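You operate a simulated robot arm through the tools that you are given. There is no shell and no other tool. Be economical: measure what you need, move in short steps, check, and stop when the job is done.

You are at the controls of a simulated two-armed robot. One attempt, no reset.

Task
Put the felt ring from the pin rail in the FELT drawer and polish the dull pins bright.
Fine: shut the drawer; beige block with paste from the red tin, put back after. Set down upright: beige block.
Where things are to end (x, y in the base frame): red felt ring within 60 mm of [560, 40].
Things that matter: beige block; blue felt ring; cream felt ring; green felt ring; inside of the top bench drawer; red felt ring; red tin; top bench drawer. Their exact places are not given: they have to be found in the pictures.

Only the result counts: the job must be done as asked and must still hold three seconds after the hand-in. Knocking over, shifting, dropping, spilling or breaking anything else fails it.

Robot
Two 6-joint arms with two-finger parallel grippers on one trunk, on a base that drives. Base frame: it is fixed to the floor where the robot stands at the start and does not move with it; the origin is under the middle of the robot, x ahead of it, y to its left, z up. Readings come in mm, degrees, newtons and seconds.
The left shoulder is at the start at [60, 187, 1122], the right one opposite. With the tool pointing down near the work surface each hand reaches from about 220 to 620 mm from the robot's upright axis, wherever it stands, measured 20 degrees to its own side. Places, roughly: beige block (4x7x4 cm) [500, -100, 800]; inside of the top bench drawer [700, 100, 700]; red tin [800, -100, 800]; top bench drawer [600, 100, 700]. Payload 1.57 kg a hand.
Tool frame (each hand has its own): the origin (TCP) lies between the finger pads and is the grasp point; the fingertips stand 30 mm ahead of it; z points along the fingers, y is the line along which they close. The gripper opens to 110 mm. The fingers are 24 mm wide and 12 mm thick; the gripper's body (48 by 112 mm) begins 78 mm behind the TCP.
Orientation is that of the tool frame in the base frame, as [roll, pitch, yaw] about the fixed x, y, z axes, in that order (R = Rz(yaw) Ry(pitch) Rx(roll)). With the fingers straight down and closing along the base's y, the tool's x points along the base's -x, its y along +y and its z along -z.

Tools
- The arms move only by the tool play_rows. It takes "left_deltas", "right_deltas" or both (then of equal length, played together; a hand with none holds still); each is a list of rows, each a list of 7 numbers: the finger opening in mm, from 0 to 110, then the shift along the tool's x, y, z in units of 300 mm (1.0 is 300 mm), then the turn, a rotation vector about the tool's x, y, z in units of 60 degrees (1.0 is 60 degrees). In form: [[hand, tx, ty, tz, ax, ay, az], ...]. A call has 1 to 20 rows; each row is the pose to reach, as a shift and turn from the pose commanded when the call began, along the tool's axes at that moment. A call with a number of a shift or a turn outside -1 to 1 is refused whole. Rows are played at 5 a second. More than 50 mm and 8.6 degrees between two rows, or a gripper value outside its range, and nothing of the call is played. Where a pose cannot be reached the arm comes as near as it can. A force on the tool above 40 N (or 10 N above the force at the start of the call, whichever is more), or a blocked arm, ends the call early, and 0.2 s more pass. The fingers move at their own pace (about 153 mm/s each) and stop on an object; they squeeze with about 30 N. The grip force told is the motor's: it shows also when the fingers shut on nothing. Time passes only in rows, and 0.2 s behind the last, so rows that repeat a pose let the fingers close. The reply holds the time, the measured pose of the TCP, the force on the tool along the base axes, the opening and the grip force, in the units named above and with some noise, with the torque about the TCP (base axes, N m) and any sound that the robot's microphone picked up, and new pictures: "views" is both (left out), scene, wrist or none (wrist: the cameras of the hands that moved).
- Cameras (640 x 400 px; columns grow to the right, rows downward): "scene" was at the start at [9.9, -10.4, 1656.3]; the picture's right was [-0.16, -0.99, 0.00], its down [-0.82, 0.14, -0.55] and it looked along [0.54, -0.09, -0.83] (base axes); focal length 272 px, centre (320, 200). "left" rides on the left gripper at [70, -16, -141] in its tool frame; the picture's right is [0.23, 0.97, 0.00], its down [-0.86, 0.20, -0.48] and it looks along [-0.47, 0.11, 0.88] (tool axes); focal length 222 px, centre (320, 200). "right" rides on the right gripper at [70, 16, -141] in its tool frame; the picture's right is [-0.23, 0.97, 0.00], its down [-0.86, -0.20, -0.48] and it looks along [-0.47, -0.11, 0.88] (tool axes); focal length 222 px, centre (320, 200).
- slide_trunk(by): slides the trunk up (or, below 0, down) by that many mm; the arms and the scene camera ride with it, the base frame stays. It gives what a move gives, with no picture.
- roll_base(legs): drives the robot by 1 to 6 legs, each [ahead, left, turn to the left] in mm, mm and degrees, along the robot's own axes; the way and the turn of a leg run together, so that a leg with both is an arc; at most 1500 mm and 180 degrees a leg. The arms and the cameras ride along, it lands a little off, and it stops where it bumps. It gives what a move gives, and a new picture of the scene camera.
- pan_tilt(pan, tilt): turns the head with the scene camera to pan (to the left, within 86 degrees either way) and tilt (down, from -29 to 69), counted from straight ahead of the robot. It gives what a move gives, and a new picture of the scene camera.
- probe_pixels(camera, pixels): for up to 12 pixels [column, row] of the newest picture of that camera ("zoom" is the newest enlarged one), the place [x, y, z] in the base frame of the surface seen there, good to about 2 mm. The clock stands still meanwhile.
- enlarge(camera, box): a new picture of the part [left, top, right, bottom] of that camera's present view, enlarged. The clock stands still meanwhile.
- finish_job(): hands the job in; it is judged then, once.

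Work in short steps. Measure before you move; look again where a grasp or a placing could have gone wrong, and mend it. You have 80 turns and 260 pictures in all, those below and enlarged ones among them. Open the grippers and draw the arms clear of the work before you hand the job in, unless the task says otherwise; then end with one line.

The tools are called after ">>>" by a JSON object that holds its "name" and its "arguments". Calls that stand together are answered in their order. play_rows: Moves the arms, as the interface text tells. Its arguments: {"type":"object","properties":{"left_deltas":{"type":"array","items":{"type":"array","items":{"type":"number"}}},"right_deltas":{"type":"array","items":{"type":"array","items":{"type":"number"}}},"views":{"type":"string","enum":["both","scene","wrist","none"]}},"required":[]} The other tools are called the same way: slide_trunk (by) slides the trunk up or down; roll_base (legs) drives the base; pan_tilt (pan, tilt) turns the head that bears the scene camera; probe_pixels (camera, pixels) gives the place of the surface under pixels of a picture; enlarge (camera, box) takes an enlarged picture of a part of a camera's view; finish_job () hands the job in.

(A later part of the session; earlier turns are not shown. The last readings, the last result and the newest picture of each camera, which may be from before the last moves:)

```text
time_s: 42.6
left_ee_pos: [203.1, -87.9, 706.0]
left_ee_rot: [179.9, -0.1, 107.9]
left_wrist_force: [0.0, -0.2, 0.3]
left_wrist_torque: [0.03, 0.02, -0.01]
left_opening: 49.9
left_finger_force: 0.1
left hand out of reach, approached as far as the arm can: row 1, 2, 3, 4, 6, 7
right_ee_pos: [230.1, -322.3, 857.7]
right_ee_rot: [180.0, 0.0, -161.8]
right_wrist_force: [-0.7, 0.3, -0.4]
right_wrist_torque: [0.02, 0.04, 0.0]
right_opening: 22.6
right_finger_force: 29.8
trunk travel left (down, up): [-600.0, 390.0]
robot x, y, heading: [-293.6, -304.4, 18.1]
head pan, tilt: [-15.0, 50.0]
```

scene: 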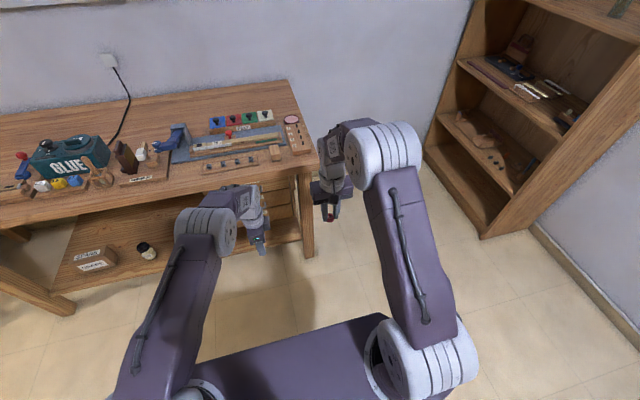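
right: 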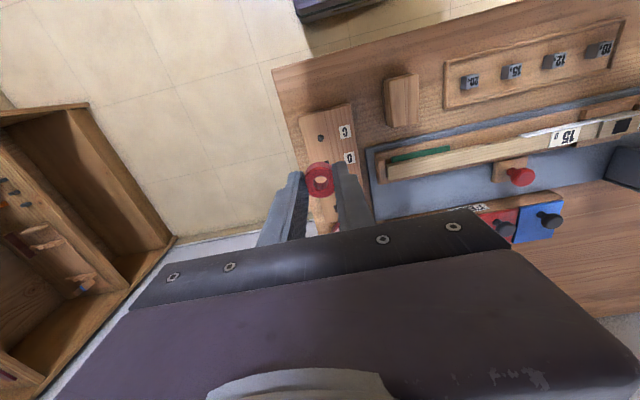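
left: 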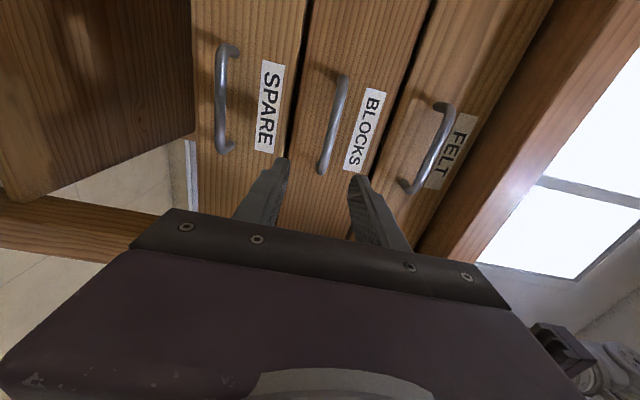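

The elbow-up configuration is back with fingers down. I now tilt up 60° about tool x (30° below horizontal) while moving forward and up slightly, still 100 mm short of the bench.

>>> {"name": "play_rows", "arguments": {"left_deltas": [[50, 0, 0.054, -0.025, -0.125, 0, 0], [50, 0, 0.108, -0.05, -0.25, 0, 0], [50, 0, 0.162, -0.075, -0.375, 0, 0], [50, 0, 0.216, -0.1, -0.5, 0, 0], [50, 0, 0.27, -0.125, -0.625, 0, 0], [50, 0, 0.324, -0.15, -0.75, 0, 0], [50, 0, 0.378, -0.175, -0.875, 0, 0], [50, 0, 0.433, -0.2, -1.0, 0, 0], [50, 0, 0.433, -0.2, -1.0, 0, 0]], "views": "both"}}

```text
time_s: 44.6
left_ee_pos: [324.6, -48.8, 768.2]
left_ee_rot: [119.8, -0.1, 108.1]
left_wrist_force: [-0.1, -0.1, -0.4]
left_wrist_torque: [0.01, -0.01, 0.03]
left_opening: 50.0
left_finger_force: 0.0
left hand out of reach, approached as far as the arm can: row 4, 5
right_ee_pos: [228.8, -321.8, 857.6]
right_ee_rot: [180.0, -0.1, -161.9]
right_wrist_force: [-0.3, -0.1, -0.8]
right_wrist_torque: [0.01, -0.01, 0.01]
right_opening: 22.6
right_finger_force: 29.3
trunk travel left (down, up): [-600.0, 390.0]
robot x, y, heading: [-291.9, -305.7, 18.2]
head pan, tilt: [-15.0, 50.0]
```

scene: 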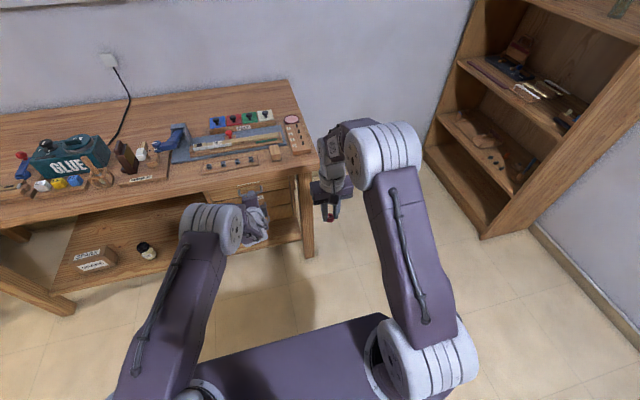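
left: 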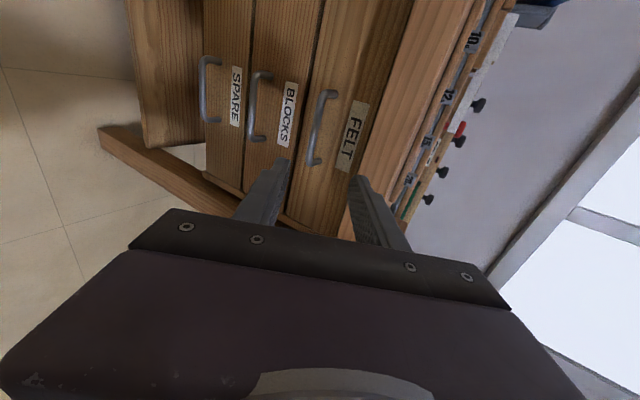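

Now in a good configuration with tool 30° below horizontal. Bar at depth 410, z 692: I approach along the tool axis with opening 36 so the bar sits ~14 mm ahead of the TCP.

>>> {"name": "play_rows", "arguments": {"left_deltas": [[36, 0.03, -0.012, 0.075, 0, 0, 0], [36, 0.057, -0.0243, 0.151, 0, 0, 0], [36, 0.057, -0.0243, 0.24, 0, 0, 0], [36, 0.057, -0.0243, 0.33, 0, 0, 0], [36, 0.057, -0.0243, 0.33, 0, 0, 0]], "views": "wrist"}}

>>> {"name": "enlarge", "arguments": {"camera": "left", "box": [220, 60, 420, 240]}}

```text
time_s: 45.8
left_ee_pos: [392.6, -8.2, 715.9]
left_ee_rot: [119.9, -0.1, 108.0]
left_wrist_force: [0.5, 0.0, 0.2]
left_wrist_torque: [-0.03, -0.01, -0.01]
left_opening: 35.9
left_finger_force: 0.1
left hand out of reach, approached as far as the arm can: row 4, 5
right_ee_pos: [227.6, -321.7, 857.9]
right_ee_rot: [179.9, 0.0, -161.8]
right_wrist_force: [-0.3, 0.0, -0.1]
right_wrist_torque: [0.03, 0.01, 0.01]
right_opening: 22.5
right_finger_force: 29.9
trunk travel left (down, up): [-600.0, 390.0]
robot x, y, heading: [-294.5, -304.0, 18.2]
head pan, tilt: [-15.0, 50.0]
```

left: 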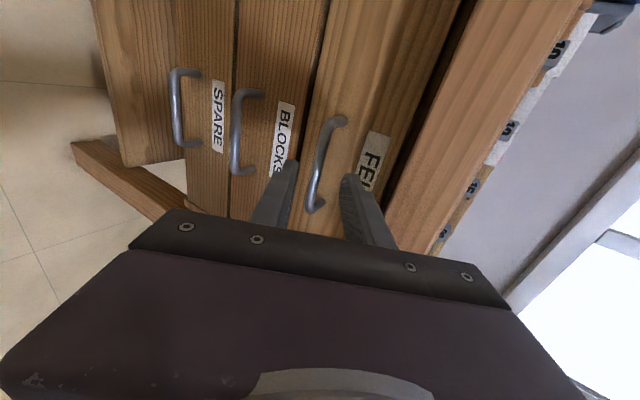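

```text
2.22 times, centred on (320, 150) of left
```

zoom: 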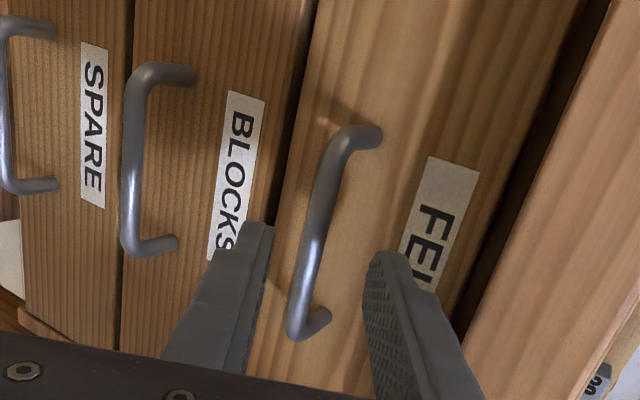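

Straddling is aligned but the arm is at its reach edge. I retract 45 mm along the tool, drive the base ahead 110 mm after also pulling the hand back, then re-approach.

>>> {"name": "play_rows", "arguments": {"left_deltas": [[36, 0, 0, -0.15, 0, 0, 0], [36, 0, -0.05, -0.25, 0, 0, 0], [36, 0, -0.1, -0.4, 0, 0, 0], [36, 0, -0.1, -0.4, 0, 0, 0]], "views": "none"}}

>>> {"name": "roll_base", "arguments": {"legs": [[90, 0, 0]]}}

```text
time_s: 46.8
left_ee_pos: [278.3, -44.2, 751.9]
left_ee_rot: [119.7, 0.0, 108.0]
left_wrist_force: [-0.2, 0.5, -0.3]
left_wrist_torque: [0.04, -0.02, 0.01]
left_opening: 36.0
left_finger_force: 0.0
right_ee_pos: [228.0, -322.4, 857.4]
right_ee_rot: [180.0, -0.1, -161.8]
right_wrist_force: [0.0, -0.3, 0.4]
right_wrist_torque: [0.03, 0.0, 0.0]
right_opening: 22.2
right_finger_force: 29.6
trunk travel left (down, up): [-600.0, 390.0]
robot x, y, heading: [-294.1, -305.0, 18.4]
head pan, tilt: [-15.0, 50.0]
```

```text
time_s: 47.9
left_ee_pos: [362.4, -16.6, 750.0]
left_ee_rot: [119.9, -0.1, 108.0]
left_wrist_force: [-0.3, -0.8, -1.0]
left_wrist_torque: [-0.03, 0.0, 0.01]
left_opening: 35.9
left_finger_force: 0.1
right_ee_pos: [314.1, -294.4, 857.1]
right_ee_rot: [180.0, -0.1, -161.8]
right_wrist_force: [0.4, 0.3, -0.4]
right_wrist_torque: [-0.03, 0.0, 0.01]
right_opening: 22.5
right_finger_force: 29.9
trunk travel left (down, up): [-600.0, 390.0]
robot x, y, heading: [-209.0, -275.6, 18.2]
head pan, tilt: [-15.0, 50.0]
```

scene: 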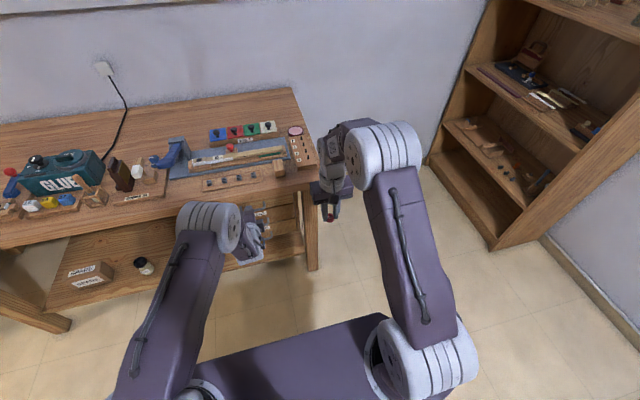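

TCP is at depth 339, z 750; I go onto the approach line and in to depth 398, z 699, then close on the bar.

>>> {"name": "play_rows", "arguments": {"left_deltas": [[36, 0, -0.049, 0.06, 0, 0, 0], [36, 0, -0.049, 0.121, 0, 0, 0], [36, 0, -0.049, 0.19, 0, 0, 0], [36, 0, -0.049, 0.254, 0, 0, 0], [36, 0, -0.049, 0.254, 0, 0, 0], [0, 0, -0.049, 0.254, 0, 0, 0], [0, 0, -0.049, 0.254, 0, 0, 0]], "views": "wrist"}}

>>> {"name": "enlarge", "arguments": {"camera": "left", "box": [220, 60, 420, 240]}}

```text
time_s: 49.5
left_ee_pos: [418.0, 2.0, 698.3]
left_ee_rot: [120.3, 0.1, 107.9]
left_wrist_force: [-6.1, -3.2, -8.7]
left_wrist_torque: [-0.52, 0.09, 0.46]
left_opening: 9.9
left_finger_force: 27.8
right_ee_pos: [312.4, -293.7, 857.4]
right_ee_rot: [-180.0, 0.0, -161.8]
right_wrist_force: [-0.5, -1.0, -0.4]
right_wrist_torque: [-0.03, 0.02, 0.02]
right_opening: 22.4
right_finger_force: 30.0
trunk travel left (down, up): [-600.0, 390.0]
robot x, y, heading: [-208.1, -274.2, 18.1]
head pan, tilt: [-15.0, 50.0]
```

left: 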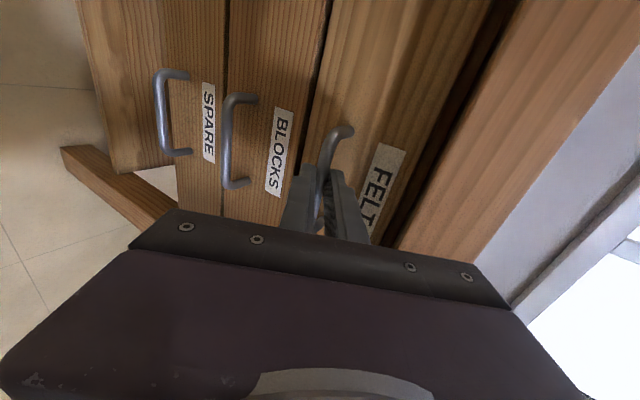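

```text
2.22 times, centred on (320, 150) of left
```

zoom: 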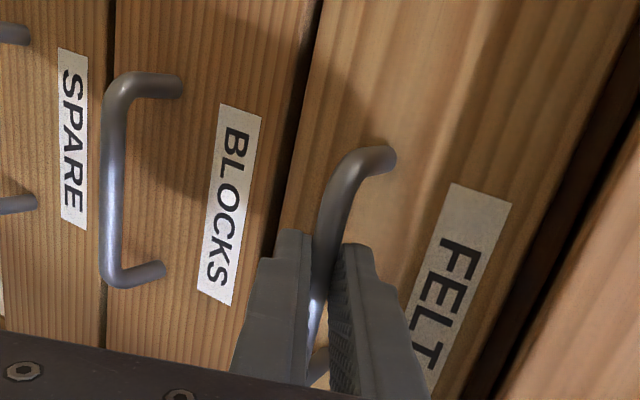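

The bar is gripped (9.9 mm). I pull 150 mm horizontally out of the bench.

>>> {"name": "play_rows", "arguments": {"left_deltas": [[0, 0, -0.025, -0.0433, 0, 0, 0], [0, 0, -0.05, -0.0866, 0, 0, 0], [0, 0, -0.083, -0.144, 0, 0, 0], [0, 0, -0.117, -0.202, 0, 0, 0], [0, 0, -0.15, -0.26, 0, 0, 0], [0, 0, -0.183, -0.318, 0, 0, 0], [0, 0, -0.217, -0.375, 0, 0, 0], [0, 0, -0.25, -0.433, 0, 0, 0], [0, 0, -0.25, -0.433, 0, 0, 0]], "views": "both"}}

```text
time_s: 51.5
left_ee_pos: [276.7, -45.0, 698.0]
left_ee_rot: [120.1, -0.2, 108.0]
left_wrist_force: [-0.1, -3.7, -19.4]
left_wrist_torque: [-0.76, 0.06, -0.05]
left_opening: 9.6
left_finger_force: 27.8
right_ee_pos: [313.8, -294.0, 856.7]
right_ee_rot: [180.0, -0.2, -161.8]
right_wrist_force: [-0.2, -0.1, -0.8]
right_wrist_torque: [-0.02, 0.03, -0.01]
right_opening: 22.6
right_finger_force: 30.0
trunk travel left (down, up): [-600.0, 390.0]
robot x, y, heading: [-210.3, -271.7, 18.2]
head pan, tilt: [-15.0, 50.0]
```

scene: 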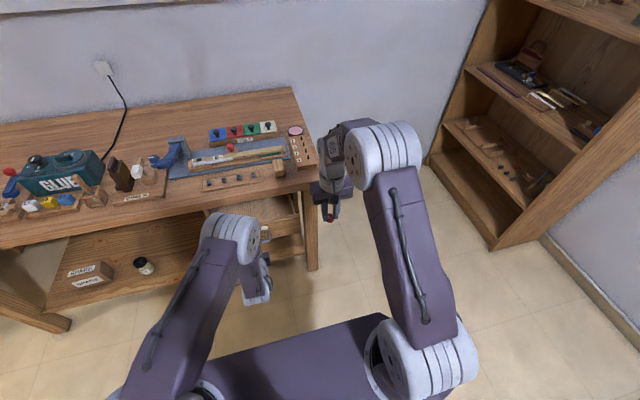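
left: 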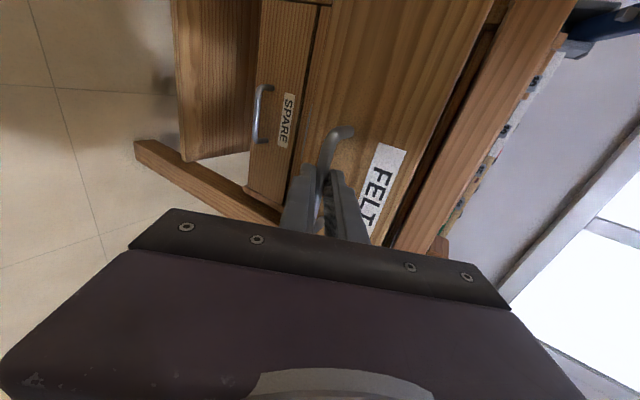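

It opened 148 mm. I pull 45 mm more and enlarge the drawer in the scene view.

>>> {"name": "play_rows", "arguments": {"left_deltas": [[0, 0, -0.02, -0.035, 0, 0, 0], [0, 0, -0.045, -0.078, 0, 0, 0], [0, 0, -0.075, -0.13, 0, 0, 0], [0, 0, -0.075, -0.13, 0, 0, 0]], "views": "scene"}}

>>> {"name": "enlarge", "arguments": {"camera": "scene", "box": [190, 160, 330, 290]}}

```text
time_s: 52.5
left_ee_pos: [233.3, -58.5, 697.6]
left_ee_rot: [120.3, -0.1, 108.0]
left_wrist_force: [1.4, -6.9, -21.0]
left_wrist_torque: [-0.71, 0.11, 0.17]
left_opening: 9.9
left_finger_force: 28.0
right_ee_pos: [314.6, -294.2, 857.2]
right_ee_rot: [-179.9, -0.2, -161.9]
right_wrist_force: [0.2, 0.1, 0.3]
right_wrist_torque: [0.01, 0.0, 0.03]
right_opening: 22.2
right_finger_force: 29.8
trunk travel left (down, up): [-600.0, 390.0]
robot x, y, heading: [-207.3, -277.9, 18.1]
head pan, tilt: [-15.0, 50.0]
```

scene: 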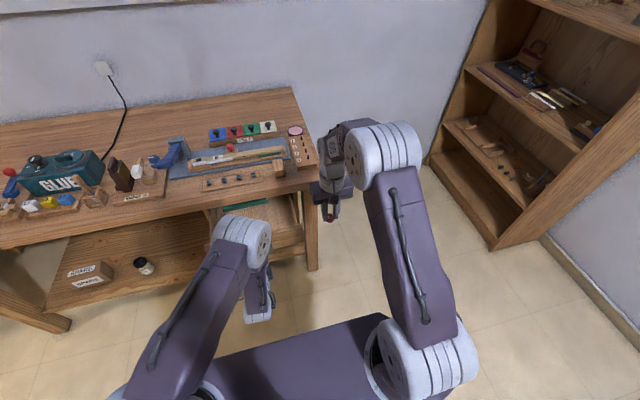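

```text
3.08 times, centred on (260, 225) of scene
```

zoom: 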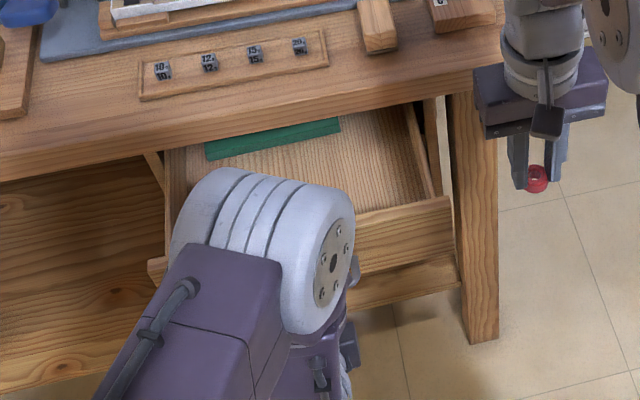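

The drawer is open 194 mm; a green felt piece lies at the back. I release the handle, back the left hand off and to the left, then look inside.

>>> {"name": "play_rows", "arguments": {"left_deltas": [[40, 0, 0, 0, 0, 0, 0], [40, 0, 0, 0, 0, 0, 0], [40, 0, 0, -0.08, 0, 0, 0], [40, 0, 0, -0.2, 0, 0, 0], [40, 0.15, 0, -0.24, 0, 0, 0], [40, 0.3, 0, -0.24, 0, 0, 0], [40, 0.45, 0, -0.24, 0, 0, 0], [40, 0.6, 0, -0.24, 0, 0, 0], [40, 0.7, 0, -0.24, 0, 0, 0], [40, 0.7, 0, -0.24, 0, 0, 0]], "views": "scene"}}

>>> {"name": "enlarge", "arguments": {"camera": "scene", "box": [190, 180, 330, 270]}}

```text
time_s: 54.7
left_ee_pos: [127.6, -12.3, 735.7]
left_ee_rot: [119.8, -0.2, 108.4]
left_wrist_force: [-0.3, 0.2, -0.2]
left_wrist_torque: [-0.02, 0.02, 0.02]
left_opening: 40.1
left_finger_force: 0.0
left hand out of reach, approached as far as the arm can: row 6, 7, 8, 9, 10
right_ee_pos: [311.8, -294.7, 858.5]
right_ee_rot: [180.0, 0.0, -161.8]
right_wrist_force: [0.4, 0.0, 0.4]
right_wrist_torque: [-0.02, -0.03, 0.0]
right_opening: 22.1
right_finger_force: 29.4
trunk travel left (down, up): [-600.0, 390.0]
robot x, y, heading: [-210.6, -277.8, 18.0]
head pan, tilt: [-15.0, 50.0]
```

scene: 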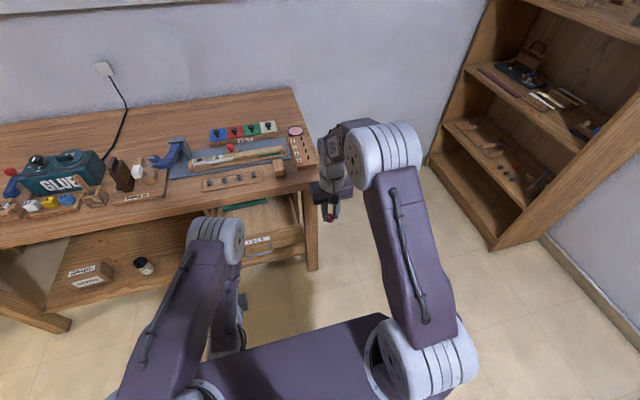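

```text
4.44 times, centred on (260, 225) of scene
```

zoom: 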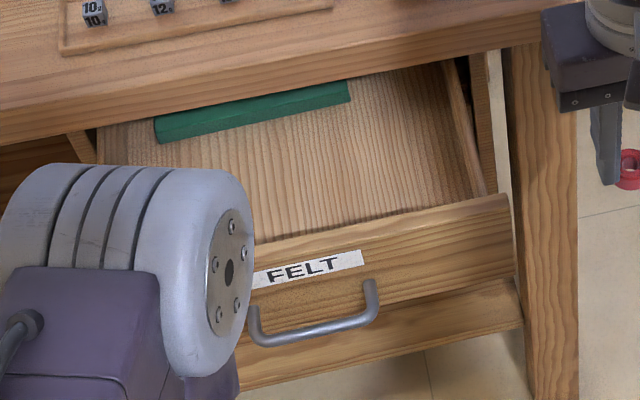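

I probe the drawer floor, green piece, front and handle.

>>> {"name": "probe_pixels", "arguments": {"camera": "zoom", "pixels": [[300, 180], [400, 150], [350, 215], [240, 130], [340, 95], [250, 110], [420, 212], [310, 335], [480, 180], [300, 250], [630, 170], [200, 160]]}}

```text
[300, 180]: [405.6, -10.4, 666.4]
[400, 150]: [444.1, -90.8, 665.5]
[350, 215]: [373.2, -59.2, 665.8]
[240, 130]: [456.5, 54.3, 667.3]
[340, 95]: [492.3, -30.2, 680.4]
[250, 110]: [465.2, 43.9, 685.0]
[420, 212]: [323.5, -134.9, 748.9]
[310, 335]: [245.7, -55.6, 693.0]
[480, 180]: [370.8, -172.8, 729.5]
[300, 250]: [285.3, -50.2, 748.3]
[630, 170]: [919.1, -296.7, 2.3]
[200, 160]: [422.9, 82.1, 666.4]
```

Drawer floor z=666; the drop spot in the open drawer is about (370,-22). I lift and swing the left hand clear to fingers-down, then drive 160 mm ahead so the right hand can reach.

>>> {"name": "play_rows", "arguments": {"left_deltas": [[40, 0.04, 0.054, -0.031, 0.125, 0, 0], [40, 0.08, 0.108, -0.062, 0.25, 0, 0], [40, 0.12, 0.162, -0.094, 0.375, 0, 0], [40, 0.16, 0.216, -0.125, 0.5, 0, 0], [40, 0.2, 0.27, -0.156, 0.625, 0, 0], [40, 0.24, 0.325, -0.188, 0.75, 0, 0], [40, 0.28, 0.379, -0.219, 0.875, 0, 0], [40, 0.33, 0.433, -0.25, 1.0, 0, 0], [40, 0.33, 0.433, -0.25, 1.0, 0, 0]], "views": "scene"}}

```text
time_s: 56.7
left_ee_pos: [68.6, 68.2, 840.7]
left_ee_rot: [176.1, 4.9, 107.8]
left_wrist_force: [0.8, -0.3, -0.1]
left_wrist_torque: [0.0, 0.0, 0.0]
left_opening: 39.9
left_finger_force: 0.0
left hand out of reach, approached as far as the arm can: row 1, 2, 3, 4, 5, 7, 8, 9
right_ee_pos: [313.3, -294.6, 857.2]
right_ee_rot: [-180.0, 0.0, -161.7]
right_wrist_force: [0.7, 0.2, -0.3]
right_wrist_torque: [-0.01, -0.04, 0.0]
right_opening: 22.3
right_finger_force: 30.2
trunk travel left (down, up): [-600.0, 390.0]
robot x, y, heading: [-207.4, -275.8, 18.2]
head pan, tilt: [-15.0, 50.0]
```

scene: 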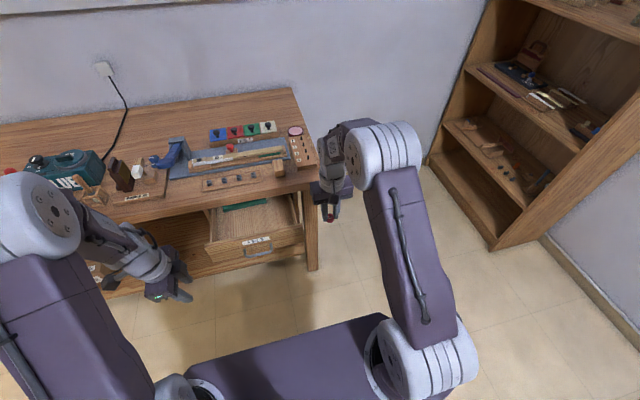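

I probe the left arm's elbow/forearm positions to be sure the drive forward is clear.

>>> {"name": "probe_pixels", "arguments": {"camera": "scene", "pixels": [[40, 180], [75, 200], [110, 225], [150, 260], [160, 295], [185, 290], [55, 300]]}}

```text
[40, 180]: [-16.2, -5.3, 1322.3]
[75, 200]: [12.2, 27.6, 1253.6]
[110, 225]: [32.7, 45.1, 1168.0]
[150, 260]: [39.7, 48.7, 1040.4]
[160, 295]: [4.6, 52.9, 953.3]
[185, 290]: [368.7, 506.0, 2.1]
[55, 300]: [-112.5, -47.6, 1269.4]
```

All left arm parts are high and behind. I drive ahead 160 mm.

>>> {"name": "roll_base", "arguments": {"legs": [[160, 0, 0]]}}

```text
time_s: 58.1
left_ee_pos: [221.6, 117.7, 839.8]
left_ee_rot: [176.2, 4.8, 107.7]
left_wrist_force: [-0.3, 0.2, -0.1]
left_wrist_torque: [0.0, 0.02, 0.01]
left_opening: 40.2
left_finger_force: 0.1
right_ee_pos: [466.8, -245.0, 858.8]
right_ee_rot: [-179.9, 0.0, -161.9]
right_wrist_force: [0.1, 0.2, -0.5]
right_wrist_torque: [0.0, -0.01, 0.03]
right_opening: 22.7
right_finger_force: 30.0
trunk travel left (down, up): [-600.0, 390.0]
robot x, y, heading: [-57.0, -228.5, 18.2]
head pan, tilt: [-15.0, 50.0]
```

scene: 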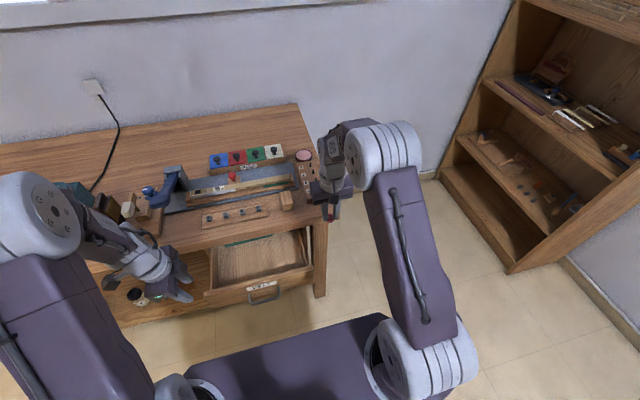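

Path is clear. I move the right hand 242 mm left to over the drawer at z≈859, then look before lowering.

>>> {"name": "play_rows", "arguments": {"right_deltas": [[10, 0.092, 0, 0, 0, 0, 0], [10, 0.092, 0.15, 0, 0, 0, 0], [10, 0.092, 0.3, 0, 0, 0, 0], [10, 0.092, 0.45, 0, 0, 0, 0], [10, 0.092, 0.6, 0, 0, 0, 0], [10, 0.092, 0.74, 0, 0, 0, 0], [10, 0.092, 0.807, 0, 0, 0, 0], [10, 0.092, 0.807, 0, 0, 0, 0]], "views": "both"}}

```text
time_s: 59.9
left_ee_pos: [222.1, 117.8, 840.7]
left_ee_rot: [176.0, 4.8, 107.6]
left_wrist_force: [0.5, -0.2, 0.3]
left_wrist_torque: [-0.01, 0.02, 0.03]
left_opening: 39.8
left_finger_force: 0.1
right_ee_pos: [364.4, -22.7, 857.6]
right_ee_rot: [179.9, 0.0, -161.9]
right_wrist_force: [-0.8, 0.1, -1.0]
right_wrist_torque: [0.03, 0.02, 0.01]
right_opening: 23.3
right_finger_force: 29.7
trunk travel left (down, up): [-600.0, 390.0]
robot x, y, heading: [-55.2, -226.8, 17.9]
head pan, tilt: [-15.0, 50.0]
```

scene: 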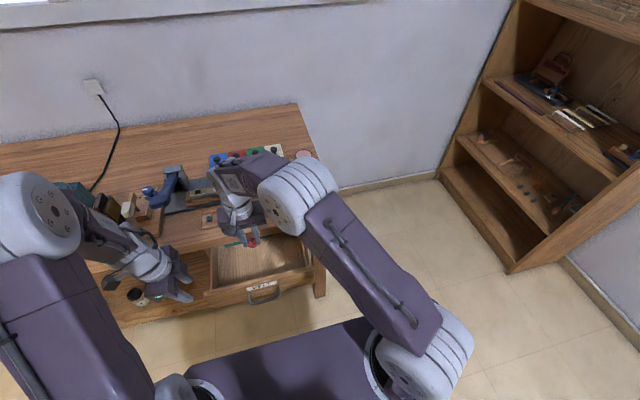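
right: 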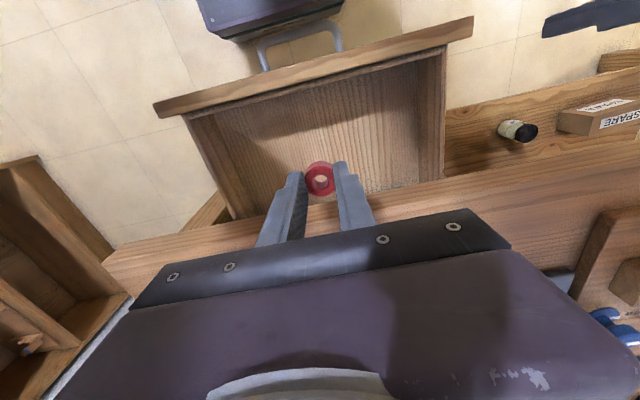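

The ring is over the drawer's middle. I lower to z≈701 and open slightly to release.

>>> {"name": "play_rows", "arguments": {"right_deltas": [[10, 0.01, 0, 0.13, 0, 0, 0], [10, 0.01, 0, 0.26, 0, 0, 0], [10, 0.01, 0, 0.39, 0, 0, 0], [10, 0.01, 0, 0.48, 0, 0, 0], [10, 0.01, 0, 0.52, 0, 0, 0], [10, 0.01, 0, 0.52, 0, 0, 0], [45, 0.01, 0, 0.52, 0, 0, 0], [45, 0.01, 0, 0.52, 0, 0, 0]], "views": "both"}}

```text
time_s: 61.7
left_ee_pos: [221.9, 117.3, 841.3]
left_ee_rot: [176.0, 4.7, 107.7]
left_wrist_force: [0.6, 0.7, -0.5]
left_wrist_torque: [-0.03, 0.02, 0.01]
left_opening: 39.9
left_finger_force: 0.0
right_ee_pos: [362.2, -24.6, 702.2]
right_ee_rot: [180.0, 0.0, -161.9]
right_wrist_force: [0.5, 0.6, -1.2]
right_wrist_torque: [0.03, -0.03, 0.02]
right_opening: 45.1
right_finger_force: 0.0
trunk travel left (down, up): [-600.0, 390.0]
robot x, y, heading: [-54.5, -226.6, 18.1]
head pan, tilt: [-15.0, 50.0]
```

scene: 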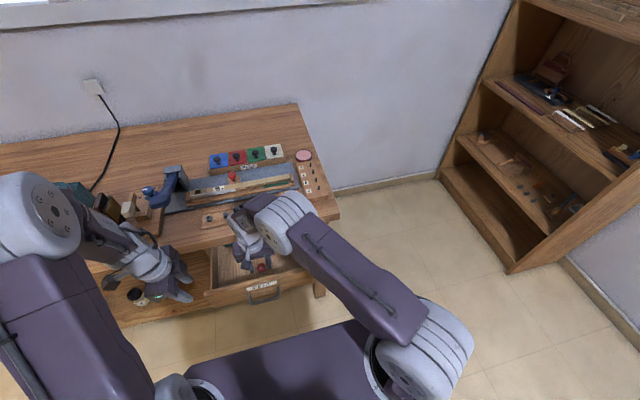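
right: 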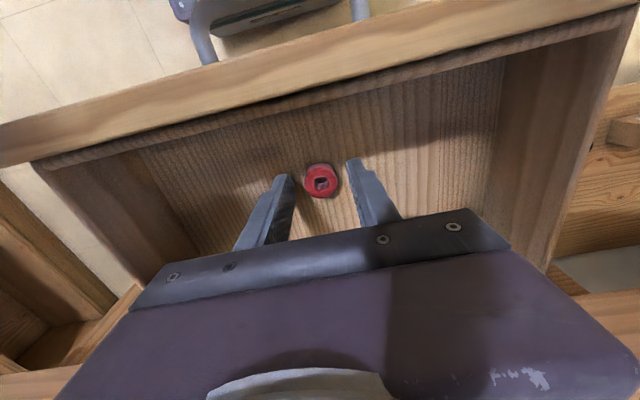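

The ring lies in the drawer. I raise the right hand, move it back over and in front of the drawer front, offset right of the handle, closing the fingers.

>>> {"name": "play_rows", "arguments": {"right_deltas": [[45, 0, 0, -0.13, 0, 0, 0], [45, 0, 0, -0.26, 0, 0, 0], [45, 0, 0, -0.39, 0, 0, 0], [45, 0, 0, -0.52, 0, 0, 0], [20, 0.14, -0.05, -0.52, 0, 0, 0], [0, 0.28, -0.1, -0.52, 0, 0, 0], [0, 0.42, -0.16, -0.52, 0, 0, 0], [0, 0.56, -0.22, -0.52, 0, 0, 0], [0, 0.6, -0.24, -0.52, 0, 0, 0], [0, 0.6, -0.24, -0.52, 0, 0, 0]], "views": "both"}}

```text
time_s: 63.9
left_ee_pos: [222.4, 117.6, 839.6]
left_ee_rot: [176.0, 4.9, 107.7]
left_wrist_force: [0.2, 0.3, -0.5]
left_wrist_torque: [0.01, 0.0, 0.03]
left_opening: 39.8
left_finger_force: 0.1
right_ee_pos: [212.6, -148.5, 857.6]
right_ee_rot: [179.9, 0.0, -162.0]
right_wrist_force: [0.0, -0.5, -0.6]
right_wrist_torque: [-0.01, 0.0, -0.03]
right_opening: 0.0
right_finger_force: 21.7
trunk travel left (down, up): [-600.0, 390.0]
robot x, y, heading: [-57.8, -223.1, 18.1]
head pan, tilt: [-15.0, 50.0]
```

scene: 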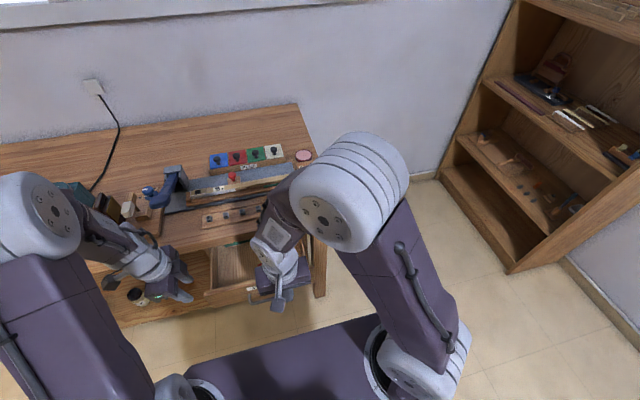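
right: 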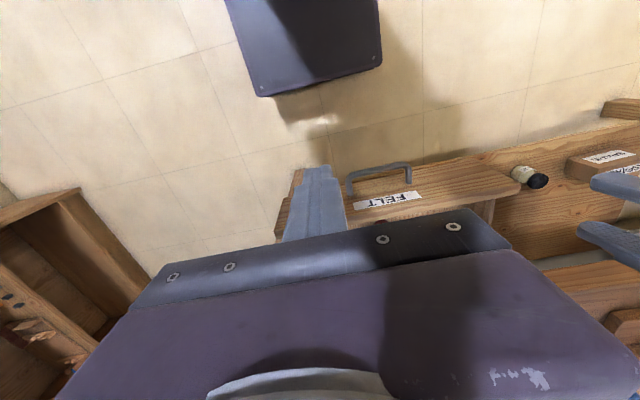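

I tilt the right hand 45° forward (about tool y) and lower it to z≈722 in front of the drawer face, right of the handle.

>>> {"name": "play_rows", "arguments": {"right_deltas": [[0, 0, 0, 0.07, 0, -0.125, 0], [0, 0, 0, 0.14, 0, -0.25, 0], [0, 0, 0, 0.21, 0, -0.375, 0], [0, 0, 0, 0.28, 0, -0.5, 0], [0, 0, 0, 0.35, 0, -0.625, 0], [0, 0, 0, 0.42, 0, -0.75, 0], [0, 0, 0, 0.452, 0, -0.75, 0], [0, 0, 0, 0.452, 0, -0.75, 0]], "views": "both"}}

```text
time_s: 64.7
left_ee_pos: [221.8, 118.9, 840.0]
left_ee_rot: [176.1, 4.8, 107.6]
left_wrist_force: [-0.1, -0.4, 0.1]
left_wrist_torque: [0.01, -0.02, 0.02]
left_opening: 40.0
left_finger_force: 0.1
right_ee_pos: [224.0, -158.6, 823.0]
right_ee_rot: [-176.2, 14.1, -163.0]
right_wrist_force: [1.2, 1.3, -0.8]
right_wrist_torque: [-0.12, 0.06, -0.14]
right_opening: 0.0
right_finger_force: 21.6
right hand out of reach, approached as far as the arm can: row 2, 3
trunk travel left (down, up): [-600.0, 390.0]
robot x, y, heading: [-54.4, -222.9, 18.1]
head pan, tilt: [-15.0, 50.0]
stopped in row 3 (right hand): the force on the tool passed its limit at 121 N (the readings are from after the stop); the commanded pose is now the measured one
```

scene: 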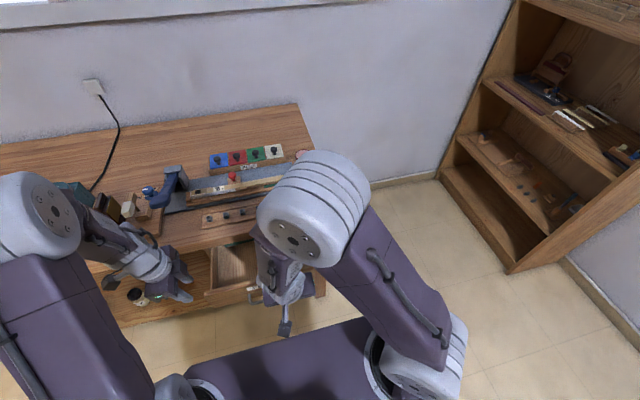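
right: 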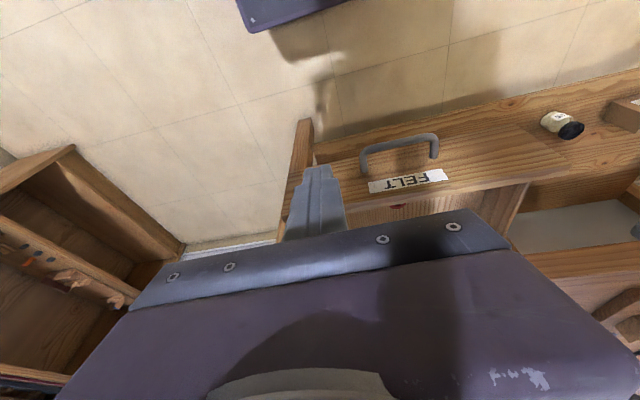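

Something blocked at that close range (arm too folded). I back the base off 170 mm so the tilt can be made further out.

>>> {"name": "roll_base", "arguments": {"legs": [[-170, 0, 0]]}}

>>> {"name": "enlarge", "arguments": {"camera": "scene", "box": [180, 150, 360, 290]}}

```text
time_s: 66.1
left_ee_pos: [60.5, 64.6, 840.7]
left_ee_rot: [176.0, 4.9, 107.6]
left_wrist_force: [-0.8, 0.4, 1.1]
left_wrist_torque: [0.0, 0.01, -0.01]
left_opening: 40.3
left_finger_force: 0.0
right_ee_pos: [62.5, -212.2, 823.0]
right_ee_rot: [-176.3, 14.3, -163.0]
right_wrist_force: [5.9, 3.3, 1.3]
right_wrist_torque: [-0.46, 0.78, -0.35]
right_opening: 0.0
right_finger_force: 21.4
trunk travel left (down, up): [-600.0, 390.0]
robot x, y, heading: [-219.4, -277.4, 18.1]
head pan, tilt: [-15.0, 50.0]
```

scene: 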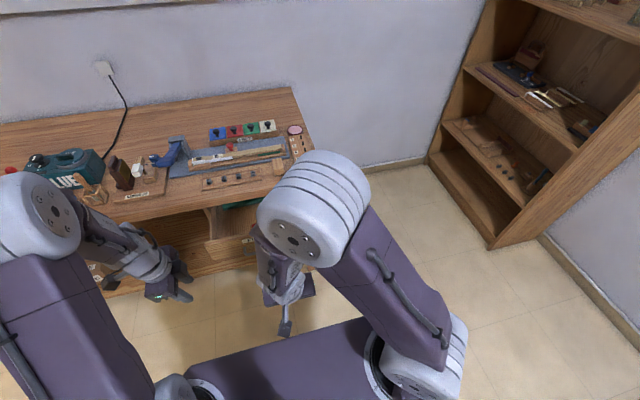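

```text
2.86 times, centred on (270, 220) of scene
```

zoom: 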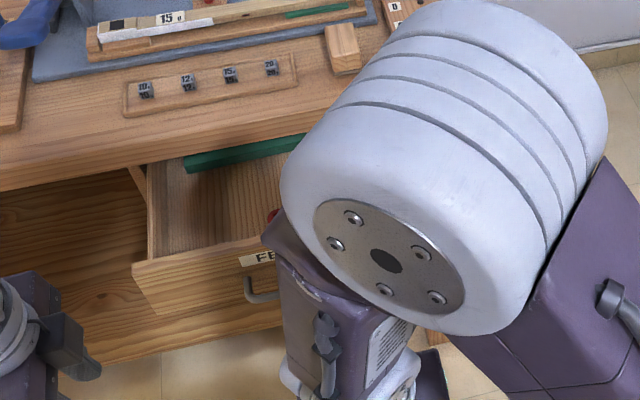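

Right arm likely touched itself when folded. I extend it 150 mm forward and take the tilt out.

>>> {"name": "play_rows", "arguments": {"right_deltas": [[0, -0.12, 0, 0.03, 0, 0.06, 0], [0, -0.24, 0, 0.06, 0, 0.12, 0], [0, -0.36, 0, 0.09, 0, 0.18, 0], [0, -0.485, 0, 0.12, 0, 0.235, 0], [0, -0.485, 0, 0.12, 0, 0.235, 0]], "views": "both"}}

```text
time_s: 67.3
left_ee_pos: [60.7, 64.8, 840.3]
left_ee_rot: [176.0, 4.9, 107.7]
left_wrist_force: [-0.3, -0.9, 0.3]
left_wrist_torque: [0.01, -0.02, 0.02]
left_opening: 39.8
left_finger_force: 0.0
right_ee_pos: [204.9, -170.2, 824.1]
right_ee_rot: [-176.4, 0.0, -163.8]
right_wrist_force: [-0.5, -0.6, 0.6]
right_wrist_torque: [0.01, 0.0, -0.01]
right_opening: 0.0
right_finger_force: 20.9
trunk travel left (down, up): [-600.0, 390.0]
robot x, y, heading: [-211.5, -280.6, 17.9]
head pan, tilt: [-15.0, 50.0]
```

scene: 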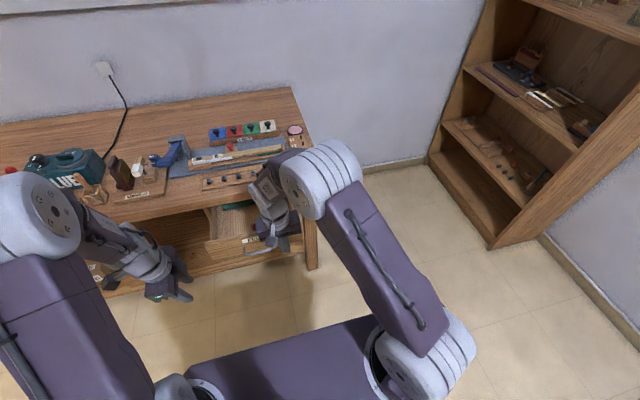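
right: 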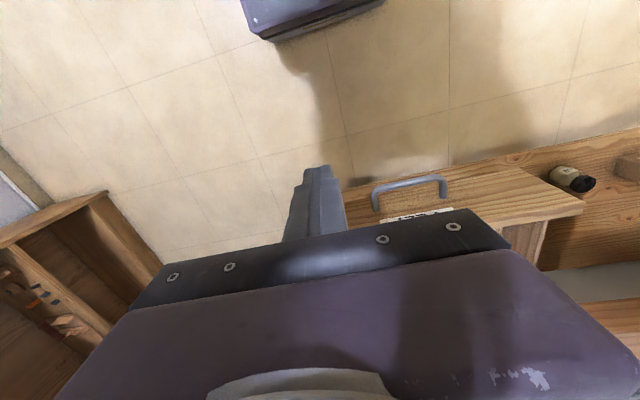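

Force is zero now. I back off another 110 mm, then tilt 45° while moving forward/down so the wrist stays extended.

>>> {"name": "roll_base", "arguments": {"legs": [[-110, 0, 0]]}}

>>> {"name": "play_rows", "arguments": {"right_deltas": [[0, -0.06, 0.01, 0.0, 0, -0.125, 0], [0, -0.12, 0.02, 0.02, 0, -0.25, 0], [0, -0.19, 0.03, 0.05, 0, -0.375, 0], [0, -0.26, 0.04, 0.1, 0, -0.5, 0], [0, -0.33, 0.05, 0.15, 0, -0.625, 0], [0, -0.38, 0.05, 0.2, 0, -0.75, 0], [0, -0.4, 0.05, 0.27, 0, -0.75, 0], [0, -0.4, 0.05, 0.34, 0, -0.75, 0], [0, -0.4, 0.05, 0.34, 0, -0.75, 0]], "views": "both"}}

```text
time_s: 68.5
left_ee_pos: [-42.6, 31.3, 840.1]
left_ee_rot: [176.1, 4.8, 107.8]
left_wrist_force: [0.0, -0.4, -0.3]
left_wrist_torque: [-0.02, -0.03, 0.05]
left_opening: 39.9
left_finger_force: 0.1
right_ee_pos: [101.2, -203.8, 822.6]
right_ee_rot: [-176.4, 0.1, -163.9]
right_wrist_force: [-0.3, -0.2, -0.2]
right_wrist_torque: [0.0, 0.01, 0.01]
right_opening: 0.2
right_finger_force: 21.2
trunk travel left (down, up): [-600.0, 390.0]
robot x, y, heading: [-316.9, -311.0, 17.9]
head pan, tilt: [-15.0, 50.0]
```

scene: 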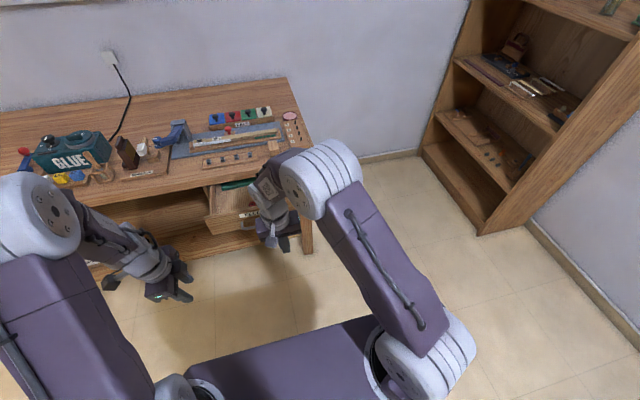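

```text
time_s: 70.5
left_ee_pos: [-42.3, 30.8, 840.8]
left_ee_rot: [176.0, 4.8, 107.8]
left_wrist_force: [0.7, -0.2, 0.6]
left_wrist_torque: [-0.01, -0.03, -0.03]
left_opening: 40.0
left_finger_force: 0.0
right_ee_pos: [214.8, -163.3, 720.2]
right_ee_rot: [-175.0, 45.0, -160.4]
right_wrist_force: [-0.3, 0.3, 0.8]
right_wrist_torque: [-0.01, -0.02, 0.0]
right_opening: 0.0
right_finger_force: 21.4
trunk travel left (down, up): [-600.0, 390.0]
robot x, y, heading: [-314.3, -310.9, 17.9]
head pan, tilt: [-15.0, 50.0]
```

scene: 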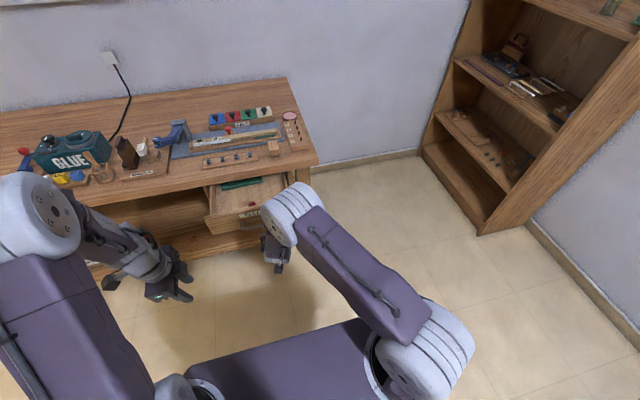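
right: 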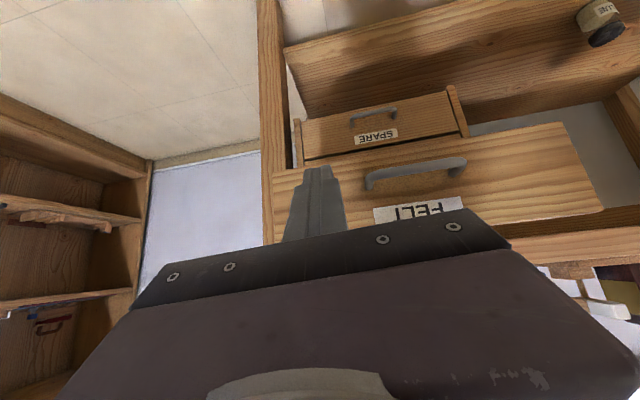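

The tilted pose works. I pull the hand back 80 mm, shift it 17 mm left, then drive ahead 140 mm to leave stroke for an arm push.

>>> {"name": "play_rows", "arguments": {"right_deltas": [[0, 0.095, 0.03, -0.095, 0, 0, 0], [0, 0.189, 0.057, -0.189, 0, 0, 0], [0, 0.189, 0.057, -0.189, 0, 0, 0]], "views": "none"}}

>>> {"name": "roll_base", "arguments": {"legs": [[135, 0, 0]]}}

```text
time_s: 71.3
left_ee_pos: [-41.3, 32.1, 839.4]
left_ee_rot: [176.0, 4.8, 107.8]
left_wrist_force: [-0.3, -0.5, -0.5]
left_wrist_torque: [-0.04, 0.02, -0.01]
left_opening: 39.9
left_finger_force: 0.1
right_ee_pos: [134.7, -165.1, 719.7]
right_ee_rot: [-174.3, 44.7, -160.2]
right_wrist_force: [1.0, -0.3, 0.1]
right_wrist_torque: [0.0, -0.03, -0.01]
right_opening: 0.0
right_finger_force: 21.9
right hand out of reach, approached as far as the arm can: row 2, 3
trunk travel left (down, up): [-600.0, 390.0]
robot x, y, heading: [-319.3, -311.1, 18.2]
head pan, tilt: [-15.0, 50.0]
```

```text
time_s: 72.6
left_ee_pos: [86.3, 72.7, 840.1]
left_ee_rot: [176.2, 4.8, 107.4]
left_wrist_force: [0.8, -0.3, -0.4]
left_wrist_torque: [0.02, -0.01, -0.02]
left_opening: 39.8
left_finger_force: 0.1
right_ee_pos: [263.2, -124.2, 720.9]
right_ee_rot: [-174.5, 44.7, -160.2]
right_wrist_force: [0.5, -0.1, -0.9]
right_wrist_torque: [-0.03, 0.0, -0.02]
right_opening: 0.2
right_finger_force: 20.5
trunk travel left (down, up): [-600.0, 390.0]
robot x, y, heading: [-191.8, -270.7, 17.9]
head pan, tilt: [-15.0, 50.0]
```

scene: 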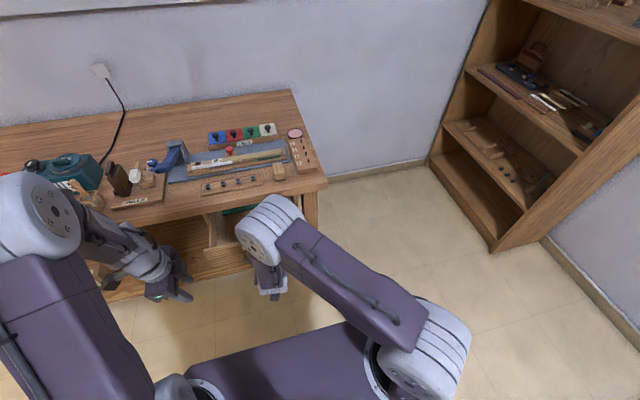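

Tips are just before the drawer face. I push along depth slowly (200 mm).

>>> {"name": "play_rows", "arguments": {"right_deltas": [[0, -0.03, 0, 0.03, 0, 0, 0], [0, -0.06, 0, 0.06, 0, 0, 0], [0, -0.09, 0, 0.09, 0, 0, 0], [0, -0.12, 0, 0.12, 0, 0, 0], [0, -0.15, 0, 0.15, 0, 0, 0], [0, -0.18, 0, 0.18, 0, 0, 0], [0, -0.21, 0, 0.21, 0, 0, 0], [0, -0.24, 0, 0.24, 0, 0, 0], [0, -0.27, 0, 0.27, 0, 0, 0], [0, -0.3, 0, 0.3, 0, 0, 0], [0, -0.33, 0, 0.33, 0, 0, 0], [0, -0.36, 0, 0.36, 0, 0, 0], [0, -0.39, 0, 0.39, 0, 0, 0], [0, -0.42, 0, 0.42, 0, 0, 0], [0, -0.445, 0, 0.445, 0, 0, 0], [0, -0.465, 0, 0.465, 0, 0, 0], [0, -0.48, 0, 0.48, 0, 0, 0], [0, -0.48, 0, 0.48, 0, 0, 0]], "views": "both"}}

```text
time_s: 76.4
left_ee_pos: [85.6, 72.8, 840.2]
left_ee_rot: [176.1, 4.8, 107.5]
left_wrist_force: [0.0, 0.3, -0.3]
left_wrist_torque: [-0.02, -0.03, 0.02]
left_opening: 40.2
left_finger_force: 0.0
right_ee_pos: [460.0, -68.0, 720.0]
right_ee_rot: [-174.4, 44.8, -160.1]
right_wrist_force: [0.1, -0.5, 0.0]
right_wrist_torque: [-0.02, 0.0, -0.04]
right_opening: 0.0
right_finger_force: 21.0
trunk travel left (down, up): [-600.0, 390.0]
robot x, y, heading: [-191.0, -272.1, 17.9]
head pan, tilt: [-15.0, 50.0]
```

scene: 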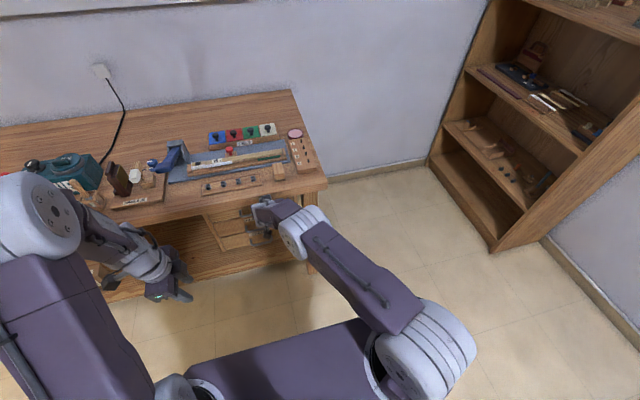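
right: 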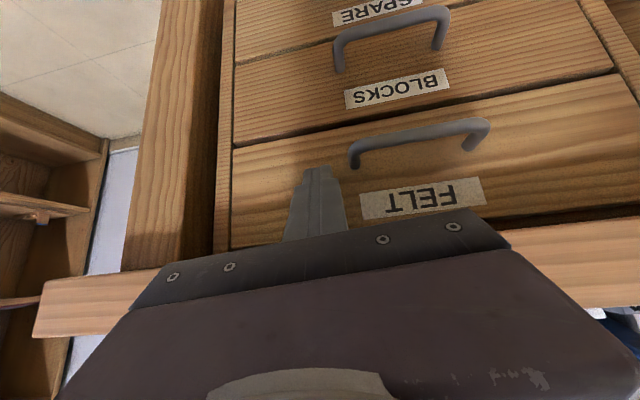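

Nearly shut. I probe the FELT face versus the BLOCKS face to see if any gap is left.

>>> {"name": "probe_pixels", "arguments": {"camera": "right", "pixels": [[270, 175], [270, 120], [550, 120], [540, 70], [560, 160], [430, 130]]}}

```text
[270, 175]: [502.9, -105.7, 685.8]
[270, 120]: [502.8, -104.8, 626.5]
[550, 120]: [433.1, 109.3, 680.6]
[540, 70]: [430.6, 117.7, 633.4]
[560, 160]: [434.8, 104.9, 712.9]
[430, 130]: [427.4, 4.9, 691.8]
```

FELT face depth equals BLOCKS (445). I nudge 4 mm more to seat it, then withdraw 150 mm.

>>> {"name": "play_rows", "arguments": {"right_deltas": [[0, -0.006, 0, 0.006, 0, 0, 0], [0, -0.009, 0, 0.009, 0, 0, 0], [0, 0.05, 0, -0.05, 0, 0, 0], [0, 0.15, 0, -0.15, 0, 0, 0], [0, 0.25, 0, -0.25, 0, 0, 0], [0, 0.35, 0, -0.35, 0, 0, 0], [0, 0.35, 0, -0.35, 0, 0, 0]], "views": "scene"}}

>>> {"name": "enlarge", "arguments": {"camera": "right", "box": [140, 0, 640, 320]}}

```text
time_s: 78.0
left_ee_pos: [86.7, 72.0, 841.2]
left_ee_rot: [176.1, 4.8, 107.5]
left_wrist_force: [0.4, 0.2, 0.8]
left_wrist_torque: [-0.02, 0.03, 0.01]
left_opening: 39.9
left_finger_force: 0.0
right_ee_pos: [316.5, -109.1, 720.4]
right_ee_rot: [-174.5, 44.7, -160.2]
right_wrist_force: [0.4, 0.2, -0.4]
right_wrist_torque: [-0.01, 0.01, 0.0]
right_opening: 0.0
right_finger_force: 21.4
trunk travel left (down, up): [-600.0, 390.0]
robot x, y, heading: [-190.1, -272.6, 18.0]
head pan, tilt: [-15.0, 50.0]
```

scene: 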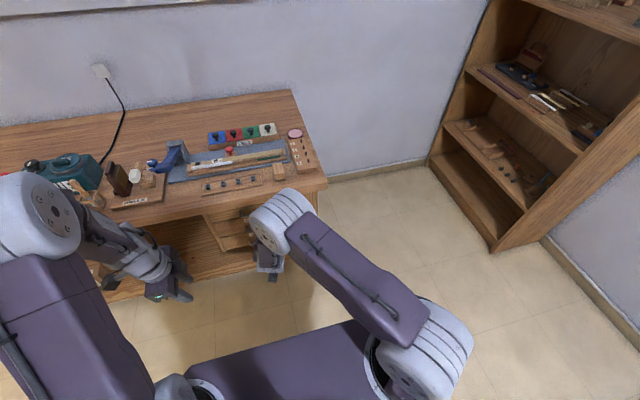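

```text
1.25 times, centred on (390, 160) of right
```

zoom: 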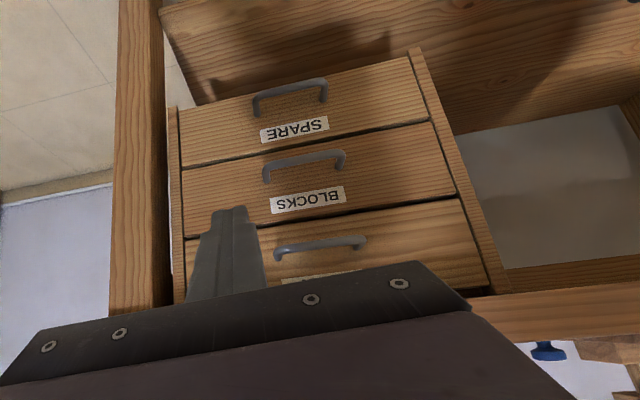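

Drawer is shut. I back the right hand up along its axis and rotate it to fingers-down.

>>> {"name": "play_rows", "arguments": {"right_deltas": [[0, 0, 0, -0.08, 0, 0.125, 0], [20, 0, 0, -0.16, 0, 0.25, 0], [40, 0, 0, -0.24, 0, 0.375, 0], [60, 0, 0, -0.32, 0, 0.5, 0], [60, 0, 0, -0.4, 0, 0.625, 0], [60, 0, 0, -0.471, 0, 0.745, 0], [60, 0, 0, -0.471, 0, 0.745, 0]], "views": "none"}}

>>> {"name": "slide_trunk", "arguments": {"by": 150}}

```text
time_s: 79.6
left_ee_pos: [87.1, 72.3, 840.5]
left_ee_rot: [176.1, 4.8, 107.6]
left_wrist_force: [0.1, 0.0, -0.3]
left_wrist_torque: [0.03, 0.01, 0.0]
left_opening: 40.3
left_finger_force: 0.1
right_ee_pos: [219.2, -128.6, 820.2]
right_ee_rot: [-176.2, 0.1, -164.0]
right_wrist_force: [1.6, -0.5, -0.1]
right_wrist_torque: [0.02, 0.03, 0.0]
right_opening: 59.9
right_finger_force: 0.1
trunk travel left (down, up): [-600.0, 390.0]
robot x, y, heading: [-189.3, -270.4, 17.8]
head pan, tilt: [-15.0, 50.0]
```

```text
time_s: 81.4
left_ee_pos: [86.5, 72.4, 990.9]
left_ee_rot: [176.1, 4.8, 107.5]
left_wrist_force: [0.3, 0.3, -0.2]
left_wrist_torque: [-0.02, 0.0, -0.01]
left_opening: 40.1
left_finger_force: 0.1
right_ee_pos: [218.1, -129.9, 969.7]
right_ee_rot: [-176.0, 0.3, -164.1]
right_wrist_force: [0.2, 1.1, 0.3]
right_wrist_torque: [0.01, 0.01, -0.02]
right_opening: 60.0
right_finger_force: 0.0
trunk travel left (down, up): [-750.0, 240.0]
robot x, y, heading: [-190.3, -271.3, 17.8]
head pan, tilt: [-15.0, 50.0]
```

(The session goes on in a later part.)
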